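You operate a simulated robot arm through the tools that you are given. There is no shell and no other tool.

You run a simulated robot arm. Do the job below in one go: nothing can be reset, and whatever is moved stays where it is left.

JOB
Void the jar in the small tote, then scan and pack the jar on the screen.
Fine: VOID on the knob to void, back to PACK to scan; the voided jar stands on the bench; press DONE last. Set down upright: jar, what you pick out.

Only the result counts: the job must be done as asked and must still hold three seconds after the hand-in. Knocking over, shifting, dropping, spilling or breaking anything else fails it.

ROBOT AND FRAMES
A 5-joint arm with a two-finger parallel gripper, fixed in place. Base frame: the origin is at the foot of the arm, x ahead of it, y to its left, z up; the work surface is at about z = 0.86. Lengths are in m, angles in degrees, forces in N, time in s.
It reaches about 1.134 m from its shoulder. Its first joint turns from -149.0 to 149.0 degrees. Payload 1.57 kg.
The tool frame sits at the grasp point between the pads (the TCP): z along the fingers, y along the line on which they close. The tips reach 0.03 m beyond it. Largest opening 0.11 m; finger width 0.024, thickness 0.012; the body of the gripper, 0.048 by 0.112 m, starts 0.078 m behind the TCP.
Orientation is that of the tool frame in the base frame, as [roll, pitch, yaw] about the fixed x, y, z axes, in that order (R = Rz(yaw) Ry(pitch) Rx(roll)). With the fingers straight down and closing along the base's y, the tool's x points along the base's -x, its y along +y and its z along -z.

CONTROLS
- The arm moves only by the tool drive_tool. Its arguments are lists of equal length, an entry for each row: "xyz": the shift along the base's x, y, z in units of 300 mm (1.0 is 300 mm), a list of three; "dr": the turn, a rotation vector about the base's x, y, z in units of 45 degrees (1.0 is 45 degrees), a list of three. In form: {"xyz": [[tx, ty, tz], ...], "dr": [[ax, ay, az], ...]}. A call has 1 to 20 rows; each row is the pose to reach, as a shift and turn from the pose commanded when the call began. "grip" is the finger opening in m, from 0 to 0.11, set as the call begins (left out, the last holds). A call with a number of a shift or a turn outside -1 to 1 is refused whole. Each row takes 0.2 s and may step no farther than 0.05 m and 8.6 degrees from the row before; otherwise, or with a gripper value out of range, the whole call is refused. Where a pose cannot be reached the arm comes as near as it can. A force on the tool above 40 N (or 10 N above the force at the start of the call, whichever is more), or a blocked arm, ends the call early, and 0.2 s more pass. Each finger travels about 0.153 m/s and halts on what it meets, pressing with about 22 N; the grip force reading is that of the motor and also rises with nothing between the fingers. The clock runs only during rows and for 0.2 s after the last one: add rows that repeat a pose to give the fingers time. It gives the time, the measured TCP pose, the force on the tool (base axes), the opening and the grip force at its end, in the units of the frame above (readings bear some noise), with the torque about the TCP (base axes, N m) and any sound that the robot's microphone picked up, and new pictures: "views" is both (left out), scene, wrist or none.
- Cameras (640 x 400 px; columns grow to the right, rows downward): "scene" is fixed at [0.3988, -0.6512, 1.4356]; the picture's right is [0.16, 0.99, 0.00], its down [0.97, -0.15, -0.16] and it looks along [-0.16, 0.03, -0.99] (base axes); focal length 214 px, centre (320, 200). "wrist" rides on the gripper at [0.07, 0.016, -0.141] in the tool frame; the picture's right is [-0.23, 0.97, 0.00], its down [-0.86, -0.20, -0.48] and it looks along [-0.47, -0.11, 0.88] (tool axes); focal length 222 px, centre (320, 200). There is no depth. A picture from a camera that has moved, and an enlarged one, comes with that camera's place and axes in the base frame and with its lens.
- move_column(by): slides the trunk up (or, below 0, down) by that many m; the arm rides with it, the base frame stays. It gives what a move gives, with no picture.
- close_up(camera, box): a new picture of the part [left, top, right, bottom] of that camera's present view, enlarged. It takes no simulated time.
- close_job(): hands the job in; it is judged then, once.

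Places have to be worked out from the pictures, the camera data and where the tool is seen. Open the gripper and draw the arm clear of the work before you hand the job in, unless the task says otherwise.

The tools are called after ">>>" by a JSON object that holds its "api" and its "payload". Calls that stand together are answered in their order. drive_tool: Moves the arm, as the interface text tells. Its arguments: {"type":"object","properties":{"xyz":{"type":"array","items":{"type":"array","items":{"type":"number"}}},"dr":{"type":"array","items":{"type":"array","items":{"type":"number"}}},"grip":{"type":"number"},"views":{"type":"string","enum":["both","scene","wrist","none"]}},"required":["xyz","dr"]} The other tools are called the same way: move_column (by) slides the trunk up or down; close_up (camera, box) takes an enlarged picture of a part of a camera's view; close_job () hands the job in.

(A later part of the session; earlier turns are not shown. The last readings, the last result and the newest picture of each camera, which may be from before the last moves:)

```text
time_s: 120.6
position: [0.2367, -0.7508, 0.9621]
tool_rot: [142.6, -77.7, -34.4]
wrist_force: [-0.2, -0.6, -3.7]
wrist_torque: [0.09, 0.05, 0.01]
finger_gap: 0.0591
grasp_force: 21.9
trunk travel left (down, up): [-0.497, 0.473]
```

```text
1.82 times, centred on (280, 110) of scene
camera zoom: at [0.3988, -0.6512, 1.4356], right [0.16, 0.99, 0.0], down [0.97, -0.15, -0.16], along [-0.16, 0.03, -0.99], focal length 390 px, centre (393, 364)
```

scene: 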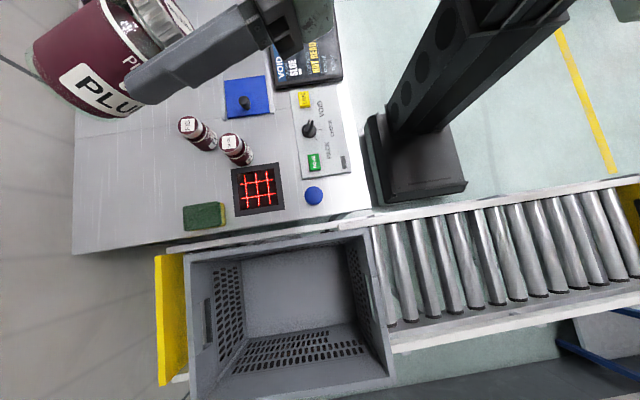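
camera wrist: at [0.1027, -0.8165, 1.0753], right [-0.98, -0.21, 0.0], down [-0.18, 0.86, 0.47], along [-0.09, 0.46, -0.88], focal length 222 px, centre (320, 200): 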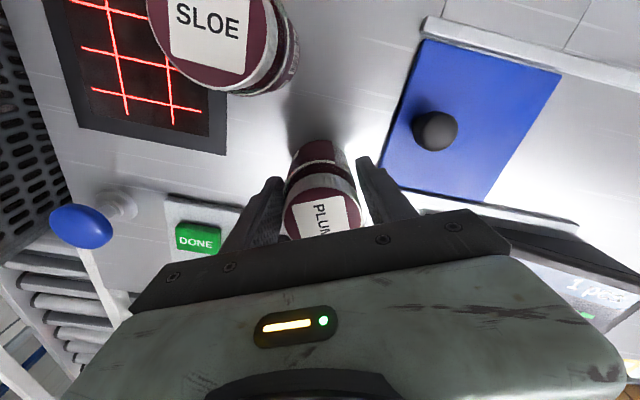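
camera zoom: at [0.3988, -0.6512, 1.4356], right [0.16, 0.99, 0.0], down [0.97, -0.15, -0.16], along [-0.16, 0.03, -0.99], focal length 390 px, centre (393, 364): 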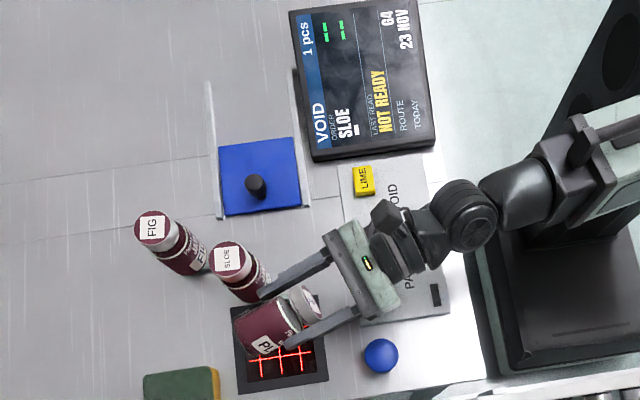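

Code is now centred above the window and still no read, so the reader is really not ready. I look for tote/photo-eye details on the conveyor rail, since the tote's place could be the interlock.

>>> {"api": "close_up", "payload": {"camera": "scene", "box": [150, 215, 270, 300]}}

>>> {"api": "close_up", "payload": {"camera": "scene", "box": [260, 200, 400, 290]}}

>>> {"api": "close_up", "payload": {"camera": "scene", "box": [400, 160, 640, 400]}}

>>> {"api": "close_up", "payload": {"camera": "wrist", "box": [0, 0, 640, 400]}}

```text
4.71 times, centred on (210, 258) of scene
camera zoom: at [0.3988, -0.6512, 1.4356], right [0.16, 0.99, 0.0], down [0.97, -0.15, -0.16], along [-0.16, 0.03, -0.99], focal length 1009 px, centre (838, -71)
```

zoom: 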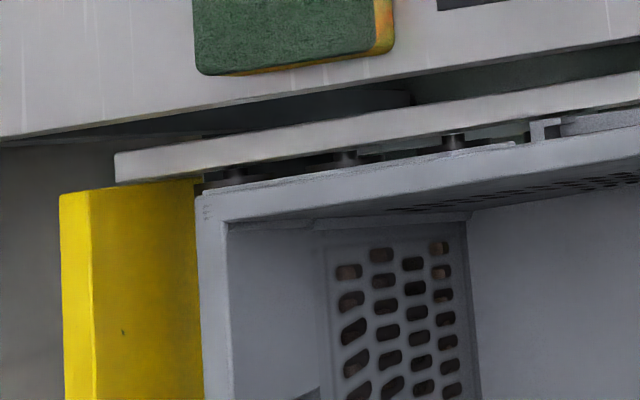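

```text
4.44 times, centred on (330, 245) of scene
camera zoom: at [0.3988, -0.6512, 1.4356], right [0.16, 0.99, 0.0], down [0.97, -0.15, -0.16], along [-0.16, 0.03, -0.99], focal length 953 px, centre (276, 0)
```

zoom: 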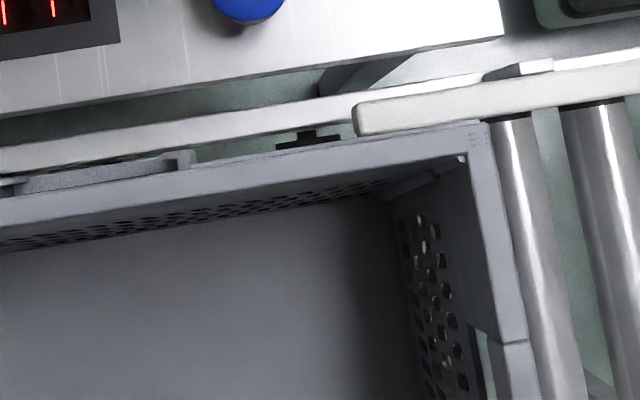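

```text
1.67 times, centred on (520, 280) of scene
camera zoom: at [0.3988, -0.6512, 1.4356], right [0.16, 0.99, 0.0], down [0.97, -0.15, -0.16], along [-0.16, 0.03, -0.99], focal length 358 px, centre (-13, 67)
```

zoom: 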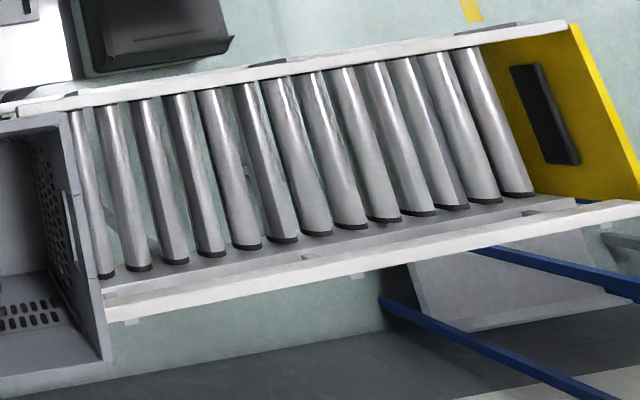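

```text
1.00 times, centred on (320, 200) of wrist (not enlarged: the box is as wide or as high as the picture)
camera zoom: at [0.1908, -0.6323, 1.0551], right [-0.95, -0.28, -0.1], down [-0.11, 0.62, -0.78], along [0.28, -0.73, -0.62], focal length 222 px, centre (320, 200)
```

zoom: 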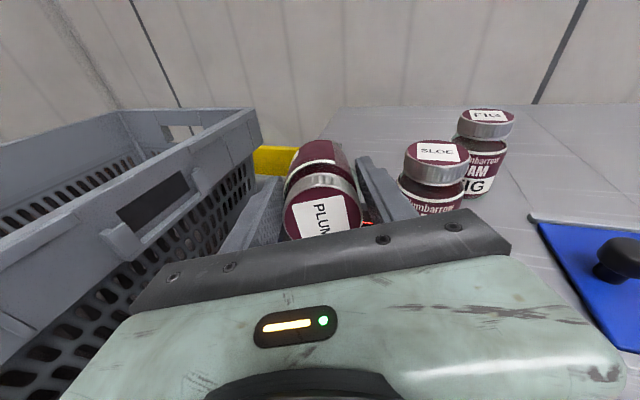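

Nothing conclusive there. I finish testing this pose properly: lower 25 mm more, then sweep spin and tilt slightly.

>>> {"api": "move_column", "payload": {"by": -0.022}}

>>> {"api": "drive_tool", "payload": {"xyz": [[0, 0, 0], [0, 0, 0], [0, 0, 0], [0, 0, 0], [0, 0, 0], [0, 0, 0], [0, 0, 0], [0, 0, 0]], "dr": [[-0.042, 0.134, 0.025], [-0.083, 0.267, 0.05], [-0.125, 0.4, 0.074], [-0.083, 0.267, 0.05], [-0.042, 0.134, 0.025], [0, 0, 0], [0.03, -0.1, -0.018], [0, 0, 0]], "views": "scene"}}

```text
time_s: 121.3
position: [0.2371, -0.7518, 0.9398]
tool_rot: [142.5, -77.7, -34.3]
wrist_force: [-0.9, -0.2, -3.0]
wrist_torque: [0.08, 0.04, -0.01]
finger_gap: 0.0592
grasp_force: 22.1
trunk travel left (down, up): [-0.475, 0.495]
```

```text
time_s: 123.1
position: [0.2373, -0.7513, 0.9403]
tool_rot: [142.6, -77.8, -34.5]
wrist_force: [-0.5, -1.2, -3.6]
wrist_torque: [0.09, 0.06, 0.01]
finger_gap: 0.0592
grasp_force: 22.1
trunk travel left (down, up): [-0.475, 0.495]
```

scene: 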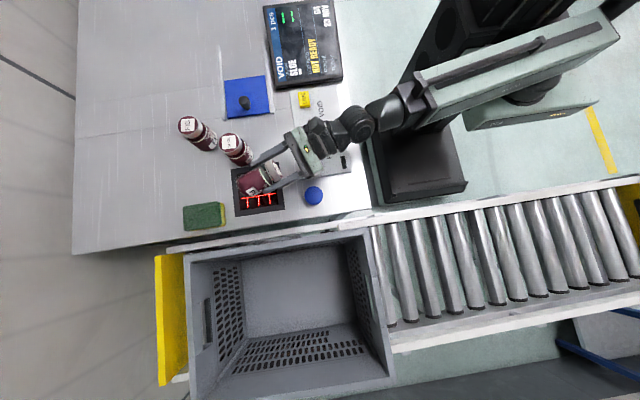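

Still no read across these angles. I'll stand PLUM back on its bench spot and investigate the interlocks (blue sliding plate, SET box) with free fingers. Raise and untilt first.

>>> {"api": "move_column", "payload": {"by": 0.36}}

>>> {"api": "drive_tool", "payload": {"xyz": [[0, 0, -0.108], [0, 0, -0.212], [0, 0, -0.308], [0, 0, -0.396], [0, 0, -0.474], [0, 0, -0.474]], "dr": [[0.17, 0.053, 0], [0.339, 0.106, 0], [0.509, 0.159, 0], [0.679, 0.212, 0], [0.848, 0.265, 0], [0.848, 0.265, 0]], "views": "none"}}

>>> {"api": "drive_tool", "payload": {"xyz": [[0, 0, -0.066], [0, 0, -0.118], [0, 0, -0.156], [0, 0, -0.179], [0, 0, -0.187], [0, 0, -0.187]], "dr": [[0.17, 0.053, 0], [0.339, 0.106, 0], [0.509, 0.159, 0], [0.679, 0.212, 0], [0.848, 0.265, 0], [0.848, 0.265, 0]], "views": "none"}}

```text
time_s: 126.6
position: [0.2379, -0.7511, 1.2998]
tool_rot: [142.5, -77.8, -34.3]
wrist_force: [-0.4, 1.1, -4.2]
wrist_torque: [0.08, 0.02, -0.01]
finger_gap: 0.0592
grasp_force: 21.9
trunk travel left (down, up): [-0.835, 0.135]
```

```text
time_s: 128.0
position: [0.2347, -0.7519, 1.1582]
tool_rot: [173.8, -39.6, -62.8]
wrist_force: [-0.3, 0.1, -3.9]
wrist_torque: [0.04, 0.04, 0.0]
finger_gap: 0.0593
grasp_force: 22.6
trunk travel left (down, up): [-0.835, 0.135]
```

```text
time_s: 129.4
position: [0.2373, -0.7527, 1.1019]
tool_rot: [-179.9, -0.3, -64.9]
wrist_force: [-0.2, -1.5, -4.4]
wrist_torque: [0.01, -0.02, 0.02]
finger_gap: 0.0592
grasp_force: 22.1
trunk travel left (down, up): [-0.835, 0.135]
```

Quick extra test on the way: hold the jar upright over the window and lower it close to the glass.

>>> {"api": "drive_tool", "payload": {"xyz": [[0.027, -0.07, 0], [0.053, -0.143, 0], [0.053, -0.143, 0]], "dr": [[0, 0, 0], [0, 0, 0], [0, 0, 0]], "views": "none"}}

>>> {"api": "move_column", "payload": {"by": -0.12}}

>>> {"api": "move_column", "payload": {"by": -0.03}}

>>> {"api": "close_up", "payload": {"camera": "scene", "box": [160, 0, 400, 220]}}

```text
time_s: 130.2
position: [0.2546, -0.7936, 1.1018]
tool_rot: [-179.9, -0.3, -65.0]
wrist_force: [0.5, -0.5, -4.3]
wrist_torque: [-0.06, -0.01, 0.0]
finger_gap: 0.0592
grasp_force: 21.6
trunk travel left (down, up): [-0.835, 0.135]
```

```text
time_s: 131.7
position: [0.254, -0.794, 0.9813]
tool_rot: [-179.9, -0.3, -65.1]
wrist_force: [0.0, 0.2, -3.2]
wrist_torque: [-0.04, -0.02, 0.0]
finger_gap: 0.0591
grasp_force: 21.9
trunk travel left (down, up): [-0.715, 0.255]
```

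```text
time_s: 132.4
position: [0.2546, -0.7932, 0.9522]
tool_rot: [-180.0, -0.3, -65.0]
wrist_force: [-0.1, 0.6, -3.0]
wrist_torque: [-0.05, -0.01, 0.0]
finger_gap: 0.0591
grasp_force: 22.2
trunk travel left (down, up): [-0.685, 0.285]
```

```text
1.82 times, centred on (280, 110) of scene
camera zoom: at [0.3988, -0.6512, 1.4356], right [0.16, 0.99, 0.0], down [0.97, -0.15, -0.16], along [-0.16, 0.03, -0.99], focal length 390 px, centre (393, 364)
```

zoom: 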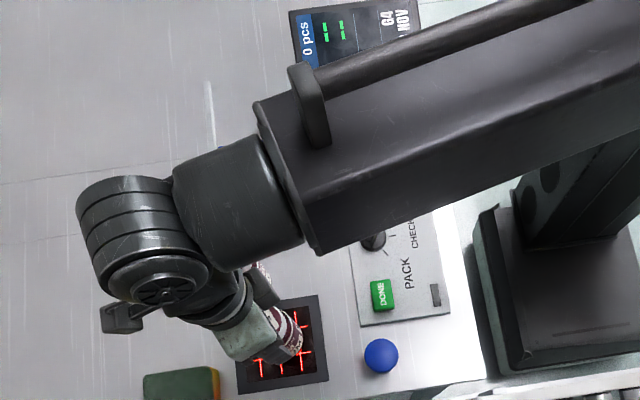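

The screen count changed from "1 pcs" to "0 pcs" — PLUM has been read and voided in the upright pose. I raise and check the whole screen.

>>> {"api": "move_column", "payload": {"by": 0.15}}

>>> {"api": "drive_tool", "payload": {"xyz": [[-0.1, 0.03, 0], [-0.2, 0.06, 0], [-0.3, 0.09, 0], [-0.4, 0.12, 0], [-0.5, 0.14, 0], [-0.54, 0.153, 0], [-0.54, 0.153, 0]], "dr": [[0, 0, 0], [0, 0, 0], [0, 0, 0], [0, 0, 0], [0, 0, 0], [0, 0, 0], [0, 0, 0]], "views": "both"}}

>>> {"api": "close_up", "payload": {"camera": "scene", "box": [250, 0, 350, 90]}}

```text
time_s: 134.2
position: [0.2548, -0.7941, 1.1017]
tool_rot: [-179.9, -0.3, -64.9]
wrist_force: [0.9, 0.6, -3.3]
wrist_torque: [-0.07, 0.0, -0.01]
finger_gap: 0.0591
grasp_force: 22.0
trunk travel left (down, up): [-0.835, 0.135]
```

```text
time_s: 135.8
position: [0.0923, -0.7477, 1.1015]
tool_rot: [-180.0, -0.3, -64.9]
wrist_force: [0.7, -0.4, -2.9]
wrist_torque: [0.0, 0.0, 0.0]
finger_gap: 0.0591
grasp_force: 22.2
trunk travel left (down, up): [-0.835, 0.135]
camera wrist: at [0.1066, -0.8171, 1.2429], right [-0.98, -0.21, 0.0], down [-0.18, 0.86, 0.47], along [-0.09, 0.47, -0.88], focal length 222 px, centre (320, 200)
```

scene: 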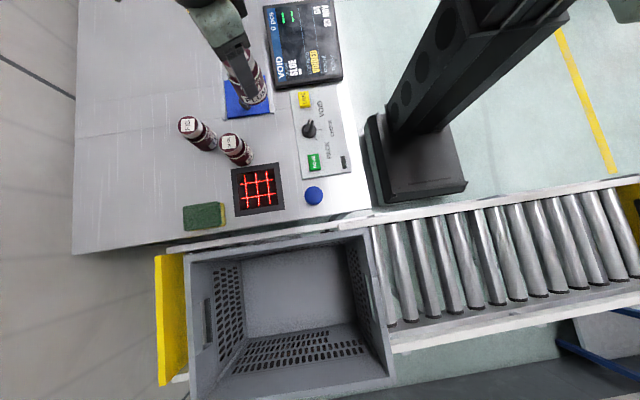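
wrist: 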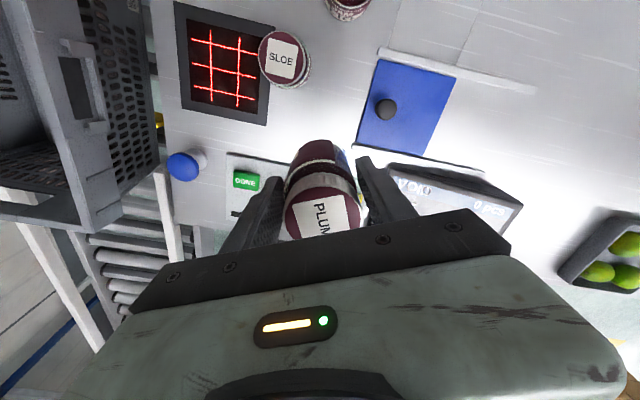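

```text
4.44 times, centred on (300, 45) of scene
camera zoom: at [0.3988, -0.6512, 1.4356], right [0.16, 0.99, 0.0], down [0.97, -0.15, -0.16], along [-0.16, 0.03, -0.99], focal length 953 px, centre (409, 889)
```

zoom: 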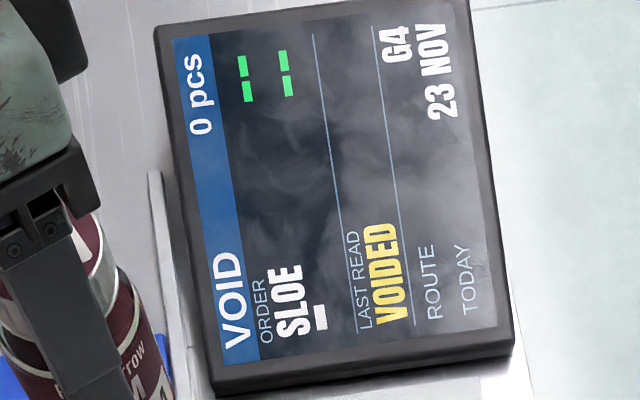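

Screen: "LAST READ VOIDED". Now I stand PLUM back on the bench at (0.092,-0.748).

>>> {"api": "move_column", "payload": {"by": -0.161}}

>>> {"api": "move_column", "payload": {"by": -0.005}}

```text
time_s: 137.6
position: [0.0933, -0.748, 0.9416]
tool_rot: [-179.9, -0.3, -65.1]
wrist_force: [0.8, 0.6, -3.2]
wrist_torque: [-0.05, -0.02, 0.0]
finger_gap: 0.0589
grasp_force: 21.8
trunk travel left (down, up): [-0.674, 0.296]
```

```text
time_s: 138.2
position: [0.0935, -0.7475, 0.9357]
tool_rot: [-179.9, -0.3, -65.0]
wrist_force: [-0.7, -0.5, -3.6]
wrist_torque: [-0.03, -0.02, 0.01]
finger_gap: 0.0592
grasp_force: 21.8
trunk travel left (down, up): [-0.669, 0.301]
```

>>> {"api": "move_column", "payload": {"by": -0.002}}

```text
time_s: 138.7
position: [0.0931, -0.7471, 0.9368]
tool_rot: [-180.0, -0.5, -64.9]
wrist_force: [1.8, -8.4, 20.1]
wrist_torque: [-0.25, 0.19, 0.11]
finger_gap: 0.0595
grasp_force: 21.6
trunk travel left (down, up): [-0.667, 0.303]
```

The jar touches the bench (20 N up). I release and rise.

>>> {"api": "drive_tool", "payload": {"xyz": [[0, 0, 0], [0, 0, 0]], "dr": [[0, 0, 0], [0, 0, 0]], "grip": 0.08, "views": "none"}}

>>> {"api": "move_column", "payload": {"by": 0.12}}

>>> {"api": "close_up", "payload": {"camera": "wrist", "box": [160, 20, 480, 240]}}

```text
time_s: 139.3
position: [0.0943, -0.7482, 0.9348]
tool_rot: [-179.9, -0.4, -65.0]
wrist_force: [0.0, -0.4, 0.3]
wrist_torque: [0.0, 0.02, 0.0]
finger_gap: 0.0798
grasp_force: 0.1
trunk travel left (down, up): [-0.667, 0.303]
```

```text
time_s: 140.8
position: [0.0935, -0.7475, 1.0548]
tool_rot: [-180.0, -0.2, -65.0]
wrist_force: [0.0, -0.1, -0.2]
wrist_torque: [0.01, -0.02, 0.01]
finger_gap: 0.0798
grasp_force: 0.0
trunk travel left (down, up): [-0.787, 0.183]
```

```text
1.82 times, centred on (320, 130) of wrist
camera zoom: at [0.1068, -0.8169, 1.1951], right [-0.98, -0.21, 0.0], down [-0.18, 0.86, 0.47], along [-0.09, 0.46, -0.88], focal length 404 px, centre (320, 327)
```

zoom: 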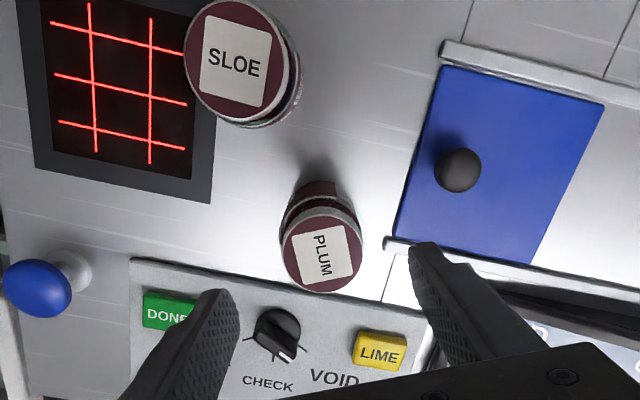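

PLUM stands well. Next: knob back to PACK. I move over the knob and spin the gripper to yaw ≈147° (across the bar at VOID).

>>> {"api": "drive_tool", "payload": {"xyz": [[0.01, 0.08, 0], [0.02, 0.16, 0], [0.03, 0.24, 0], [0.04, 0.32, 0], [0.05, 0.372, 0], [0.05, 0.372, 0]], "dr": [[0, 0, 0.165], [0, 0, 0.33], [0, 0, 0.495], [0, 0, 0.66], [0, 0, 0.83], [0, 0, 1]], "grip": 0.05, "views": "none"}}

>>> {"api": "drive_tool", "payload": {"xyz": [[0, 0, 0], [0, 0, 0], [0, 0, 0], [0, 0, 0], [0, 0, 0], [0, 0, 0]], "dr": [[0, 0, 0.165], [0, 0, 0.33], [0, 0, 0.495], [0, 0, 0.66], [0, 0, 0.83], [0, 0, 1]], "views": "none"}}

>>> {"api": "drive_tool", "payload": {"xyz": [[0, 0, 0], [0, 0, 0], [0, 0, 0], [0, 0, 0], [0, 0, 0], [0, 0, 0]], "dr": [[0, 0, 0.165], [0, 0, 0.33], [0, 0, 0.495], [0, 0, 0.66], [0, 0, 0.83], [0, 0, 1]], "views": "none"}}

>>> {"api": "drive_tool", "payload": {"xyz": [[0, 0, 0], [0, 0, 0], [0, 0, 0], [0, 0, 0], [0, 0, 0], [0, 0, 0]], "dr": [[0, 0, 0.165], [0, 0, 0.33], [0, 0, 0.495], [0, 0, 0.66], [0, 0, 0.83], [0, 0, 1]], "views": "none"}}

>>> {"api": "drive_tool", "payload": {"xyz": [[0, 0, 0], [0, 0, 0], [0, 0, 0], [0, 0, 0], [0, 0, 0]], "dr": [[0, 0, 0.165], [0, 0, 0.33], [0, 0, 0.495], [0, 0, 0.66], [0, 0, 0.7]], "views": "both"}}

```text
time_s: 142.2
position: [0.1089, -0.6339, 1.0542]
tool_rot: [-180.0, -0.3, -20.0]
wrist_force: [0.7, 0.7, -0.3]
wrist_torque: [0.02, -0.01, -0.01]
finger_gap: 0.0501
grasp_force: 0.1
trunk travel left (down, up): [-0.787, 0.183]
```

```text
time_s: 143.6
position: [0.1107, -0.6349, 1.0547]
tool_rot: [-179.9, -0.3, 25.1]
wrist_force: [0.4, -0.1, -0.4]
wrist_torque: [0.0, 0.01, -0.01]
finger_gap: 0.0501
grasp_force: 0.0
trunk travel left (down, up): [-0.787, 0.183]
```

```text
time_s: 145.0
position: [0.1094, -0.6353, 1.0537]
tool_rot: [-179.8, -0.3, 70.1]
wrist_force: [0.9, -0.9, 0.1]
wrist_torque: [-0.02, 0.0, -0.01]
finger_gap: 0.0503
grasp_force: 0.1
trunk travel left (down, up): [-0.787, 0.183]
```

```text
time_s: 146.4
position: [0.1086, -0.6364, 1.0548]
tool_rot: [-179.8, -0.3, 115.1]
wrist_force: [-0.2, -0.4, 0.6]
wrist_torque: [0.0, -0.04, 0.0]
finger_gap: 0.0502
grasp_force: 0.0
trunk travel left (down, up): [-0.787, 0.183]
```

```text
time_s: 147.6
position: [0.1092, -0.6359, 1.0542]
tool_rot: [-179.9, -0.3, 146.6]
wrist_force: [-1.3, 0.5, 0.3]
wrist_torque: [-0.01, 0.03, 0.03]
finger_gap: 0.0502
grasp_force: 0.1
trunk travel left (down, up): [-0.787, 0.183]
camera wrist: at [0.0598, -0.5845, 1.1952], right [0.73, 0.69, 0.0], down [0.61, -0.64, 0.47], along [0.32, -0.35, -0.88], focal length 222 px, centre (320, 200)
```

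scene: 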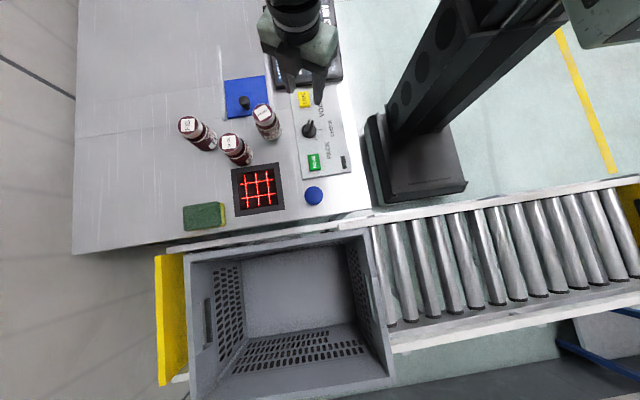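
wrist: 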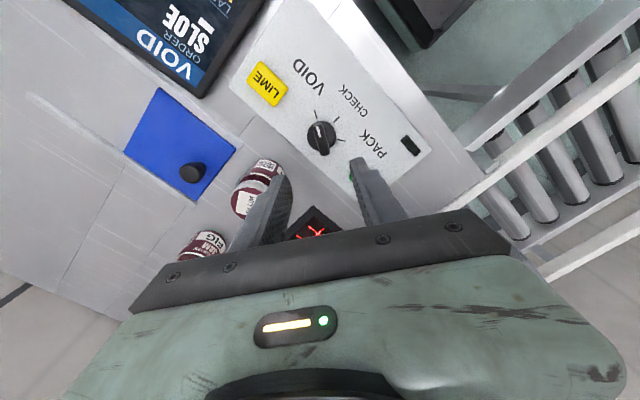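

Aligned with the bar. I lower to the knob and grip.

>>> {"api": "move_column", "payload": {"by": -0.142}}

>>> {"api": "drive_tool", "payload": {"xyz": [[0, 0, 0], [0, 0, 0], [0, 0, 0]], "dr": [[0, 0, 0], [0, 0, 0], [0, 0, 0]], "grip": 0.0, "views": "wrist"}}

```text
time_s: 149.3
position: [0.1087, -0.6366, 0.9126]
tool_rot: [-180.0, -0.3, 146.5]
wrist_force: [-0.2, -0.5, -0.2]
wrist_torque: [0.0, 0.02, -0.01]
finger_gap: 0.0499
grasp_force: 0.1
trunk travel left (down, up): [-0.645, 0.325]
```

```text
time_s: 150.1
position: [0.1108, -0.6355, 0.9129]
tool_rot: [180.0, -0.3, 146.5]
wrist_force: [8.4, 15.1, -10.8]
wrist_torque: [0.24, -0.54, 0.0]
finger_gap: 0.014
grasp_force: 30.6
trunk travel left (down, up): [-0.645, 0.325]
camera wrist: at [0.061, -0.5835, 1.0533], right [0.73, 0.69, 0.0], down [0.61, -0.64, 0.47], along [0.32, -0.35, -0.88], focal length 222 px, centre (320, 200)
```

wrist: 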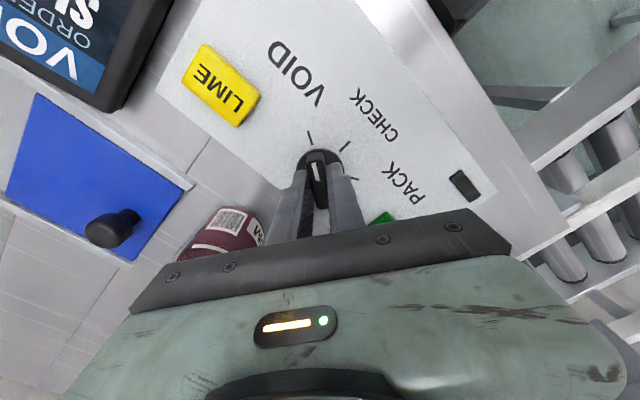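

Gripped. I turn clockwise in three parts back to PACK.

>>> {"api": "drive_tool", "payload": {"xyz": [[0.004, 0.006, 0], [0.004, 0.006, 0], [0.004, 0.006, 0], [0.004, 0.006, 0], [0.004, 0.006, 0], [0.004, 0.006, 0], [0.004, 0.006, 0], [0.004, 0.006, 0], [0.004, 0.006, 0]], "dr": [[0, 0, 0], [0, 0, -0.118], [0, 0, -0.236], [0, 0, -0.354], [0, 0, -0.472], [0, 0, -0.59], [0, 0, -0.708], [0, 0, -0.826], [0, 0, -0.944]], "views": "none"}}

>>> {"api": "drive_tool", "payload": {"xyz": [[0, 0, 0], [0, 0, 0], [0, 0, 0], [0, 0, 0], [0, 0, 0], [0, 0, 0], [0, 0, 0], [0, 0, 0]], "dr": [[0, 0, -0.118], [0, 0, -0.236], [0, 0, -0.354], [0, 0, -0.472], [0, 0, -0.59], [0, 0, -0.708], [0, 0, -0.826], [0, 0, -0.944]], "views": "wrist"}}

```text
time_s: 152.1
position: [0.1104, -0.6348, 0.912]
tool_rot: [-179.8, -0.3, 103.9]
wrist_force: [-2.7, -8.3, 8.6]
wrist_torque: [-0.9, -0.29, 0.02]
finger_gap: 0.0141
grasp_force: 31.1
trunk travel left (down, up): [-0.645, 0.325]
```

```text
time_s: 153.9
position: [0.1099, -0.6347, 0.9122]
tool_rot: [-179.9, -0.3, 61.5]
wrist_force: [-10.8, -14.7, 13.8]
wrist_torque: [-0.91, 0.16, 0.02]
finger_gap: 0.0139
grasp_force: 30.6
trunk travel left (down, up): [-0.645, 0.325]
camera wrist: at [0.1567, -0.5825, 1.053], right [0.75, -0.67, 0.0], down [-0.58, -0.66, 0.47], along [-0.32, -0.35, -0.88], focal length 222 px, centre (320, 200)
```

wrist: 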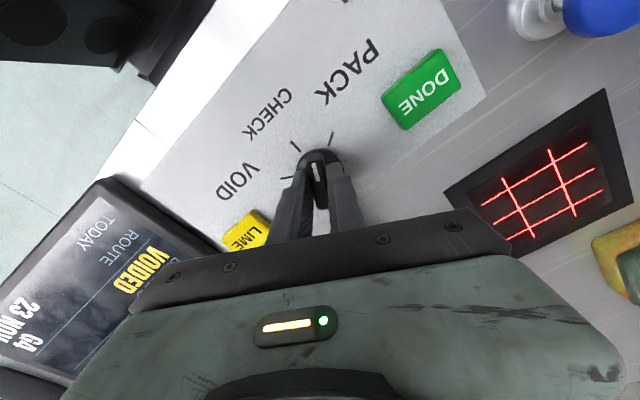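

Another 33° to reach the PACK tick, then release.

>>> {"api": "drive_tool", "payload": {"xyz": [[0, 0, 0], [0, 0, 0], [0, 0, 0], [0, 0, 0], [0, 0, 0], [0, 0, 0], [0, 0, 0]], "dr": [[0, 0, -0.118], [0, 0, -0.236], [0, 0, -0.354], [0, 0, -0.472], [0, 0, -0.59], [0, 0, -0.72], [0, 0, -0.72]], "views": "none"}}

>>> {"api": "drive_tool", "payload": {"xyz": [[0, 0, 0], [0, 0, 0], [0, 0, 0]], "dr": [[0, 0, 0], [0, 0, 0], [0, 0, 0]], "grip": 0.05, "views": "wrist"}}

```text
time_s: 155.5
position: [0.1093, -0.635, 0.9114]
tool_rot: [-179.9, -0.4, 29.2]
wrist_force: [-7.8, -16.3, 11.9]
wrist_torque: [-0.67, -0.11, 0.71]
finger_gap: 0.0139
grasp_force: 30.6
trunk travel left (down, up): [-0.645, 0.325]
```

```text
time_s: 156.3
position: [0.111, -0.6349, 0.9118]
tool_rot: [-179.9, -0.3, 29.0]
wrist_force: [0.4, 0.1, 0.2]
wrist_torque: [-0.01, 0.01, 0.0]
finger_gap: 0.0503
grasp_force: 0.0
trunk travel left (down, up): [-0.645, 0.325]
camera wrist: at [0.1782, -0.6155, 1.0532], right [0.28, -0.96, 0.0], down [-0.85, -0.24, 0.47], along [-0.46, -0.13, -0.88], focal length 222 px, centre (320, 200)
```

wrist: 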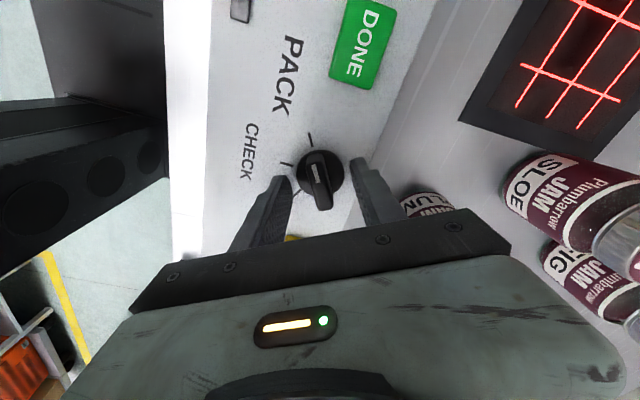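

Knob points to PACK again. I raise and confirm the screen, then plan to push the tote back to where it stood (it shifted ≈+0.086 m in y).

>>> {"api": "move_column", "payload": {"by": 0.15}}

>>> {"api": "close_up", "payload": {"camera": "scene", "box": [220, 0, 400, 150]}}

>>> {"api": "close_up", "payload": {"camera": "scene", "box": [150, 210, 410, 400]}}

```text
time_s: 158.0
position: [0.1113, -0.6353, 1.0631]
tool_rot: [-180.0, -0.3, 28.9]
wrist_force: [-1.0, -0.6, 0.0]
wrist_torque: [0.03, 0.0, 0.02]
finger_gap: 0.0499
grasp_force: 0.1
trunk travel left (down, up): [-0.795, 0.175]
```

```text
2.67 times, centred on (310, 75) of scene
camera zoom: at [0.3988, -0.6512, 1.4356], right [0.16, 0.99, 0.0], down [0.97, -0.15, -0.16], along [-0.16, 0.03, -0.99], focal length 572 px, centre (347, 533)
```

zoom: 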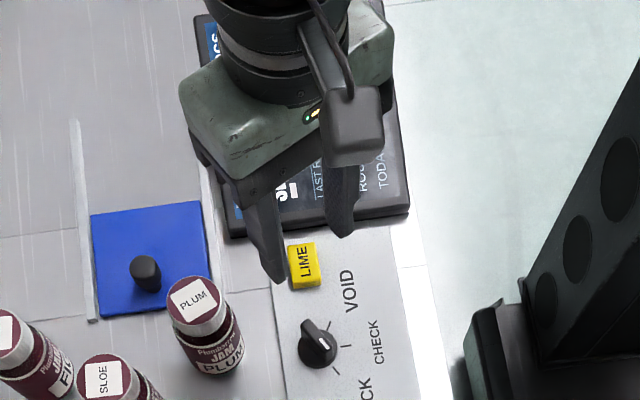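

```text
2.11 times, centred on (280, 305) of scene
camera zoom: at [0.3988, -0.6512, 1.4356], right [0.16, 0.99, 0.0], down [0.97, -0.15, -0.16], along [-0.16, 0.03, -0.99], focal length 452 px, centre (404, -21)
```

zoom: 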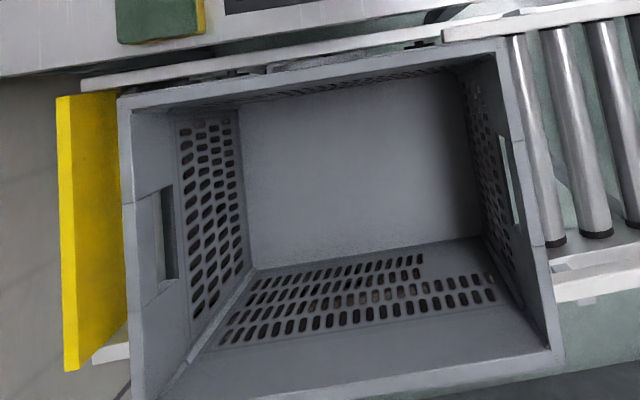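

Now moving to the +y side of the tote, above the rollers at about (0.54,-0.46), fingers closed.

>>> {"api": "drive_tool", "payload": {"xyz": [[0.14, 0.058, 0], [0.28, 0.116, 0], [0.42, 0.174, 0], [0.56, 0.232, 0], [0.7, 0.29, 0], [0.715, 0.292, 0]], "dr": [[0, 0, -0.06], [0, 0, -0.12], [0, 0, -0.18], [0, 0, -0.24], [0, 0, -0.3], [0, 0, -0.32]], "grip": 0.0, "views": "scene"}}

>>> {"api": "close_up", "payload": {"camera": "scene", "box": [250, 0, 350, 90]}}

>>> {"api": "drive_tool", "payload": {"xyz": [[0.14, 0.058, 0], [0.28, 0.116, 0], [0.42, 0.174, 0], [0.56, 0.232, 0], [0.7, 0.29, 0], [0.715, 0.292, 0], [0.715, 0.292, 0]], "dr": [[0, 0, -0.06], [0, 0, -0.12], [0, 0, -0.18], [0, 0, -0.24], [0, 0, -0.3], [0, 0, -0.32], [0, 0, -0.32]], "views": "both"}}

```text
time_s: 159.4
position: [0.3264, -0.545, 1.0628]
tool_rot: [-179.9, -0.3, 14.7]
wrist_force: [0.3, -0.3, 0.5]
wrist_torque: [0.03, -0.02, 0.02]
finger_gap: 0.0001
grasp_force: 21.1
out of reach, approached as far as the arm can: row 2, 3
trunk travel left (down, up): [-0.795, 0.175]
```

scene: 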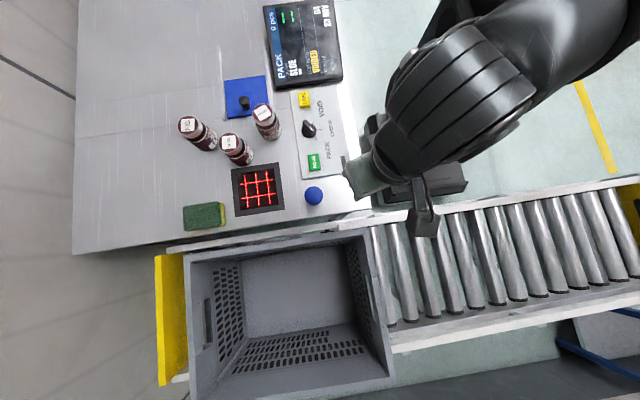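

```text
4.44 times, centred on (300, 45) of scene
camera zoom: at [0.3988, -0.6512, 1.4356], right [0.16, 0.99, 0.0], down [0.97, -0.15, -0.16], along [-0.16, 0.03, -0.99], focal length 953 px, centre (409, 889)
```

zoom: 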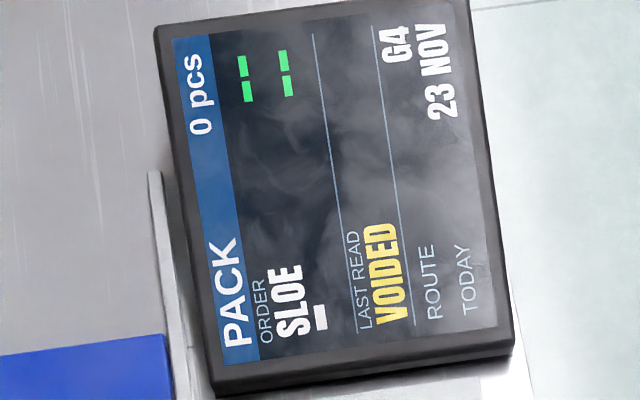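

```text
time_s: 161.0
position: [0.5402, -0.4571, 1.0618]
tool_rot: [-180.0, -0.3, 0.3]
wrist_force: [1.0, -1.1, 1.2]
wrist_torque: [-0.01, 0.01, 0.0]
finger_gap: 0.0
grasp_force: 21.6
trunk travel left (down, up): [-0.795, 0.175]
camera wrist: at [0.6085, -0.4733, 1.2032], right [-0.22, -0.97, 0.0], down [-0.86, 0.19, 0.47], along [-0.46, 0.11, -0.88], focal length 222 px, centre (320, 200)
```

scene: 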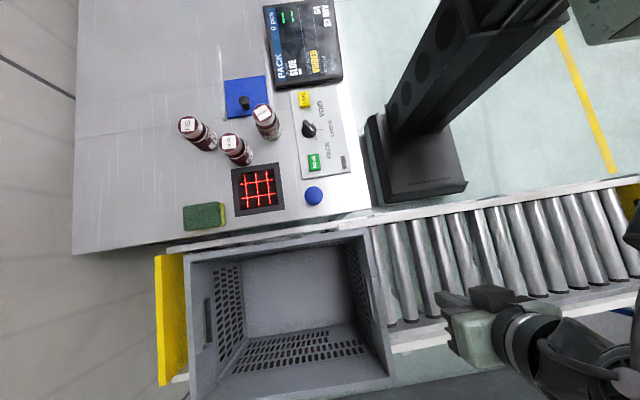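
wrist: 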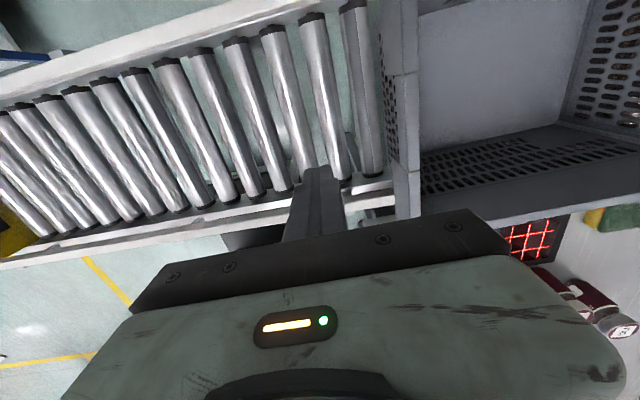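

Screen shows PACK / 0 pcs / VOIDED. I lower the closed fingers beside the tote's +y wall (tips ≈0.90, above the rollers).

>>> {"api": "move_column", "payload": {"by": -0.132}}

>>> {"api": "drive_tool", "payload": {"xyz": [[0, -0.05, 0], [0, -0.1, 0], [0, -0.15, 0], [0, -0.19, 0], [0, -0.22, 0]], "dr": [[0, 0, 0], [0, 0, 0], [0, 0, 0], [0, 0, 0], [0, 0, 0]], "views": "both"}}

```text
time_s: 162.6
position: [0.5401, -0.4571, 0.9302]
tool_rot: [-179.9, -0.3, 0.3]
wrist_force: [0.4, 0.9, -0.3]
wrist_torque: [0.02, 0.0, -0.05]
finger_gap: 0.0001
grasp_force: 21.4
trunk travel left (down, up): [-0.663, 0.307]
```

```text
time_s: 163.8
position: [0.5404, -0.5239, 0.9299]
tool_rot: [-180.0, -0.2, 0.2]
wrist_force: [0.4, 0.1, 0.4]
wrist_torque: [0.02, 0.0, -0.04]
finger_gap: 0.0
grasp_force: 21.5
trunk travel left (down, up): [-0.663, 0.307]
camera wrist: at [0.6083, -0.5403, 1.0711], right [-0.22, -0.98, 0.0], down [-0.86, 0.19, 0.47], along [-0.46, 0.11, -0.88], focal length 222 px, centre (320, 200)
```

scene: 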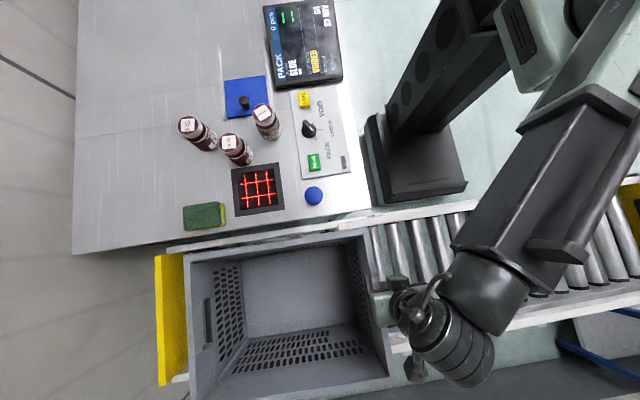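
wrist: 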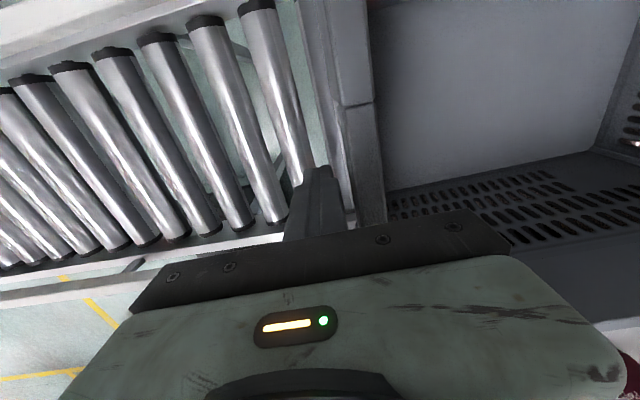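

Fingers are just beside the rim. I push the tote slowly in -y.

>>> {"api": "drive_tool", "payload": {"xyz": [[0, -0.025, 0], [0, -0.05, 0], [0, -0.075, 0], [0, -0.1, 0], [0, -0.125, 0], [0, -0.15, 0]], "dr": [[0, 0, 0], [0, 0, 0], [0, 0, 0], [0, 0, 0], [0, 0, 0], [0, 0, 0]], "views": "both"}}

```text
time_s: 165.2
position: [0.5405, -0.5679, 0.9306]
tool_rot: [-179.9, -0.3, 0.3]
wrist_force: [0.0, -0.1, -0.1]
wrist_torque: [-0.01, 0.01, 0.01]
finger_gap: 0.0
grasp_force: 21.4
trunk travel left (down, up): [-0.663, 0.307]
camera wrist: at [0.6094, -0.584, 1.0711], right [-0.22, -0.98, 0.0], down [-0.86, 0.19, 0.47], along [-0.46, 0.11, -0.88], focal length 222 px, centre (320, 200)
```

scene: 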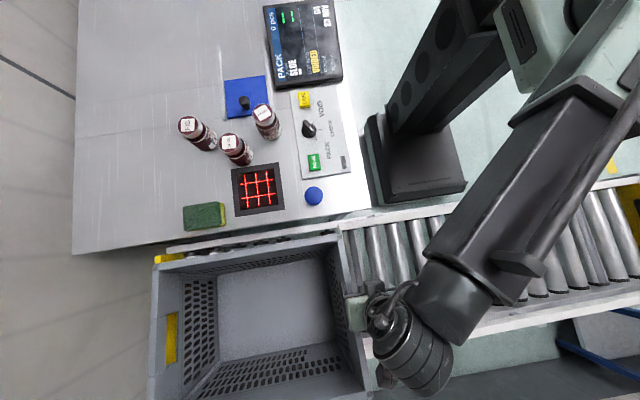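
wrist: 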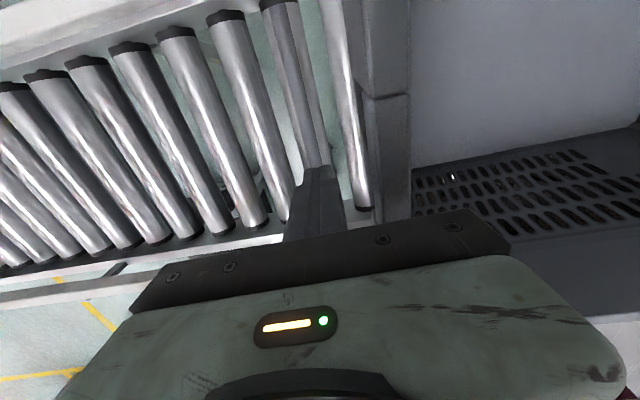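

The tote rolls freely and ran ahead of the fingers; I let a moment pass to see where it settles.

>>> {"api": "drive_tool", "payload": {"xyz": [[0, 0, 0], [0, 0, 0]], "dr": [[0, 0, 0], [0, 0, 0]], "views": "scene"}}

>>> {"api": "close_up", "payload": {"camera": "scene", "box": [260, 200, 400, 290]}}

>>> {"api": "close_up", "payload": {"camera": "scene", "box": [130, 210, 370, 400]}}

```text
time_s: 165.8
position: [0.5418, -0.5676, 0.9307]
tool_rot: [-180.0, -0.3, 0.3]
wrist_force: [-0.4, -0.2, -0.3]
wrist_torque: [-0.02, -0.02, 0.03]
finger_gap: 0.0002
grasp_force: 21.7
trunk travel left (down, up): [-0.663, 0.307]
```

scene: 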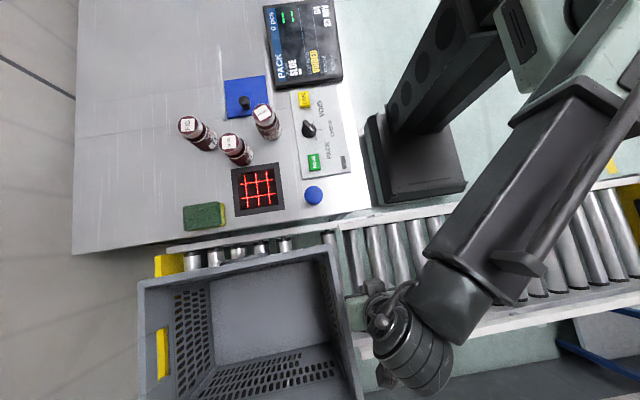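

```text
4.44 times, centred on (330, 245) of scene
camera zoom: at [0.3988, -0.6512, 1.4356], right [0.16, 0.99, 0.0], down [0.97, -0.15, -0.16], along [-0.16, 0.03, -0.99], focal length 953 px, centre (276, 0)
```

zoom: 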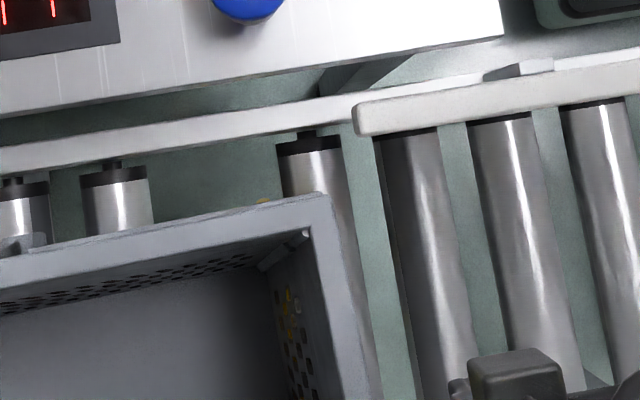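

```text
2.11 times, centred on (250, 305) of scene
camera zoom: at [0.3988, -0.6512, 1.4356], right [0.16, 0.99, 0.0], down [0.97, -0.15, -0.16], along [-0.16, 0.03, -0.99], focal length 452 px, centre (467, -21)
```

zoom: 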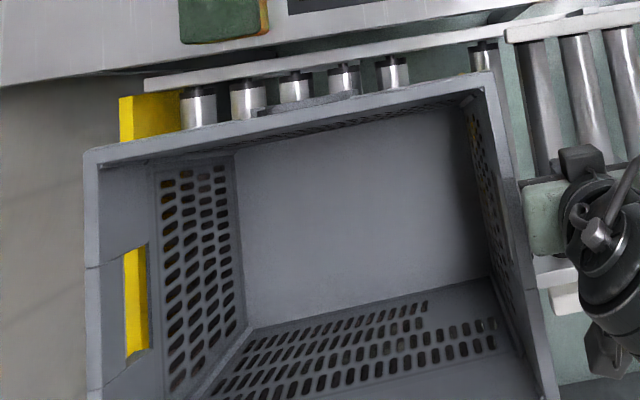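

The tote drifted both -y and +x. I check again after a minimal time step to see if it is still moving.

>>> {"api": "drive_tool", "payload": {"xyz": [[0, 0, 0]], "dr": [[0, 0, 0]], "views": "scene"}}

>>> {"api": "close_up", "payload": {"camera": "scene", "box": [130, 210, 370, 400]}}

```text
time_s: 166.2
position: [0.5418, -0.568, 0.9302]
tool_rot: [-179.8, -0.4, 0.3]
wrist_force: [-0.5, -0.5, -0.4]
wrist_torque: [0.0, 0.01, -0.02]
finger_gap: 0.0001
grasp_force: 21.0
trunk travel left (down, up): [-0.663, 0.307]
```

scene: 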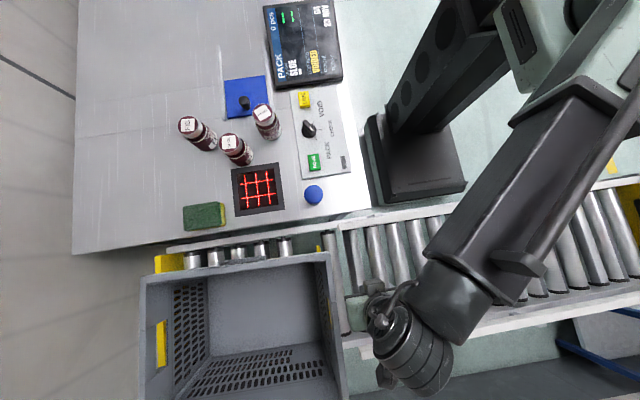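

```text
2.11 times, centred on (250, 305) of scene
camera zoom: at [0.3988, -0.6512, 1.4356], right [0.16, 0.99, 0.0], down [0.97, -0.15, -0.16], along [-0.16, 0.03, -0.99], focal length 452 px, centre (467, -21)
```

zoom: 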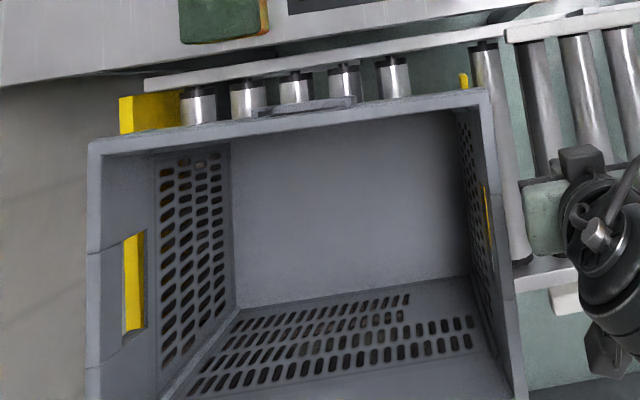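

The tote is still settling (slowly rotating), apparently caught between the end stop and a yellow gate that has appeared at its +y side. I wait another second.

>>> {"api": "drive_tool", "payload": {"xyz": [[0, 0.05, 0], [0, 0.1, 0], [0, 0.15, 0], [0, 0.2, 0], [0, 0.2, 0]], "dr": [[0, 0, 0], [0, 0, 0], [0, 0, 0], [0, 0, 0], [0, 0, 0]], "views": "both"}}

>>> {"api": "close_up", "payload": {"camera": "scene", "box": [130, 210, 370, 400]}}

```text
time_s: 167.4
position: [0.5422, -0.5084, 0.9294]
tool_rot: [-179.9, -0.2, 0.3]
wrist_force: [0.1, 0.0, -0.2]
wrist_torque: [0.01, 0.01, 0.01]
finger_gap: 0.0
grasp_force: 21.7
trunk travel left (down, up): [-0.663, 0.307]
camera wrist: at [0.6106, -0.5242, 1.0712], right [-0.22, -0.98, 0.0], down [-0.86, 0.19, 0.47], along [-0.46, 0.11, -0.88], focal length 222 px, centre (320, 200)
```

scene: 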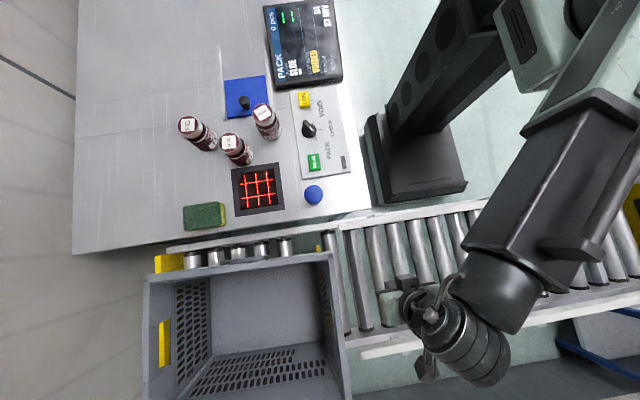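
wrist: 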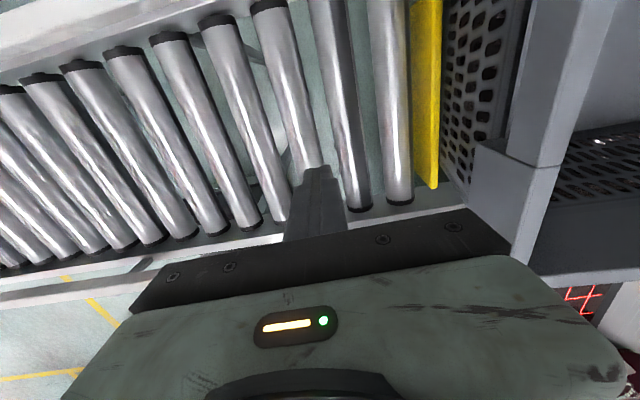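

```text
2.11 times, centred on (250, 305) of scene
camera zoom: at [0.3988, -0.6512, 1.4356], right [0.16, 0.99, 0.0], down [0.97, -0.15, -0.16], along [-0.16, 0.03, -0.99], focal length 452 px, centre (467, -21)
```

zoom: 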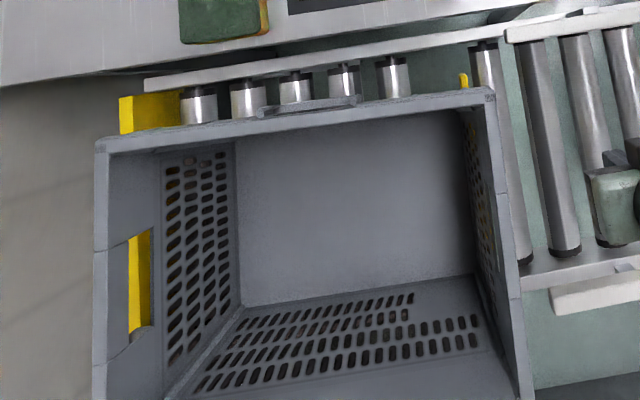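

The tote is back in y (captive between end stop and a gate) but sits ≈+0.032 m off in x from its original place. I'll pinch its near rim and draw it back -x in a controlled way. First raise and go above the rim near (0.44,-0.76).

>>> {"api": "move_column", "payload": {"by": 0.14}}

>>> {"api": "drive_tool", "payload": {"xyz": [[-0.05, -0.12, 0], [-0.1, -0.25, 0], [-0.15, -0.38, 0], [-0.2, -0.51, 0], [-0.25, -0.64, 0], [-0.3, -0.76, 0], [-0.337, -0.833, 0], [-0.337, -0.833, 0]], "dr": [[0, 0, 0.14], [0, 0, 0.28], [0, 0, 0.42], [0, 0, 0.56], [0, 0, 0.7], [0, 0, 0.84], [0, 0, 0.98], [0, 0, 0.98]], "grip": 0.05, "views": "none"}}

>>> {"api": "drive_tool", "payload": {"xyz": [[0, 0, 0], [0, 0, 0], [0, 0, 0], [0, 0, 0], [0, 0, 0], [0, 0, 0], [0, 0, 0]], "dr": [[0, 0, 0.14], [0, 0, 0.28], [0, 0, 0.42], [0, 0, 0.56], [0, 0, 0.7], [0, 0, 0.84], [0, 0, 1.0]], "views": "both"}}

>>> {"api": "close_up", "payload": {"camera": "wrist", "box": [200, 0, 460, 240]}}

>>> {"api": "close_up", "payload": {"camera": "scene", "box": [130, 210, 370, 400]}}

```text
time_s: 169.1
position: [0.542, -0.508, 1.0699]
tool_rot: [-179.9, -0.2, 0.3]
wrist_force: [0.3, -0.7, -0.6]
wrist_torque: [0.0, 0.0, -0.01]
finger_gap: 0.0
grasp_force: 21.3
trunk travel left (down, up): [-0.803, 0.167]
```

```text
time_s: 170.9
position: [0.4425, -0.7607, 1.0698]
tool_rot: [-180.0, -0.2, 44.5]
wrist_force: [0.2, -0.7, -0.5]
wrist_torque: [0.0, 0.02, -0.02]
finger_gap: 0.0502
grasp_force: 0.1
trunk travel left (down, up): [-0.803, 0.167]
```

```text
time_s: 172.5
position: [0.441, -0.7573, 1.0712]
tool_rot: [-179.9, -0.3, 89.5]
wrist_force: [0.1, -0.8, 0.1]
wrist_torque: [0.01, 0.01, 0.01]
finger_gap: 0.0501
grasp_force: 0.0
trunk travel left (down, up): [-0.803, 0.167]
camera wrist: at [0.4574, -0.6888, 1.2111], right [0.97, -0.24, 0.0], down [-0.21, -0.86, 0.47], along [-0.11, -0.46, -0.88], focal length 222 px, centre (320, 200)
```

scene: 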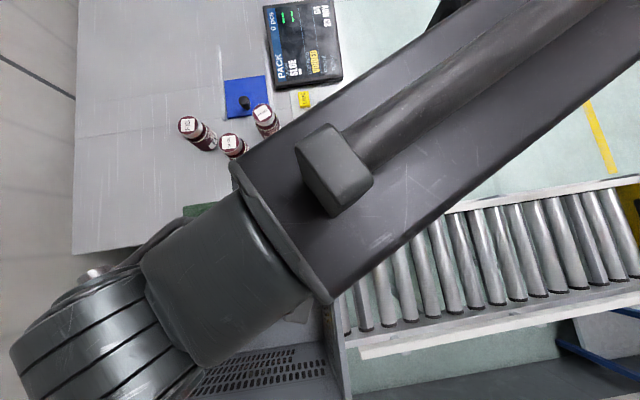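
wrist: 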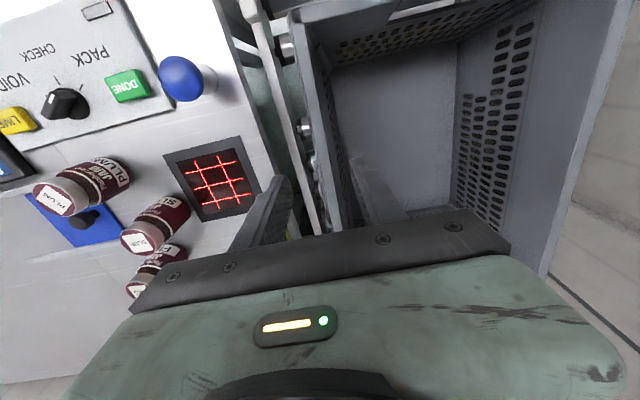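

```text
1.67 times, centred on (330, 120) of wrist
camera zoom: at [0.4574, -0.6888, 1.2111], right [0.97, -0.24, 0.0], down [-0.21, -0.86, 0.47], along [-0.11, -0.46, -0.88], focal length 370 px, centre (303, 333)
```

zoom: 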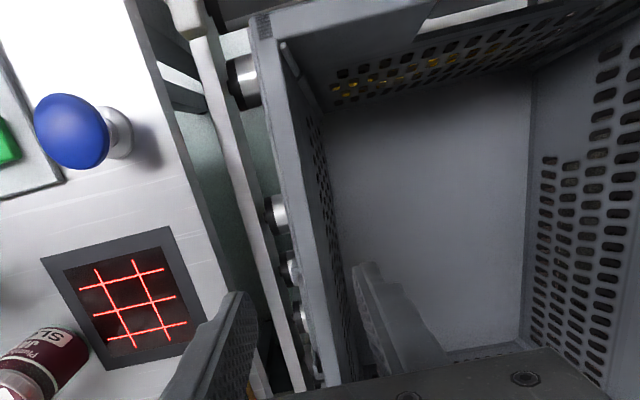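

```text
2.11 times, centred on (250, 305) of scene
camera zoom: at [0.3988, -0.6512, 1.4356], right [0.16, 0.99, 0.0], down [0.97, -0.15, -0.16], along [-0.16, 0.03, -0.99], focal length 452 px, centre (467, -21)
```

zoom: 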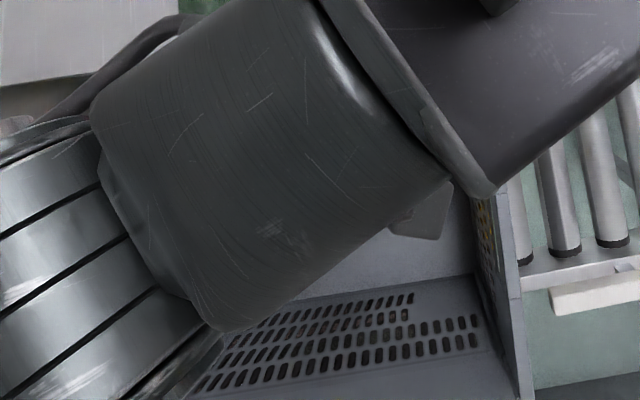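

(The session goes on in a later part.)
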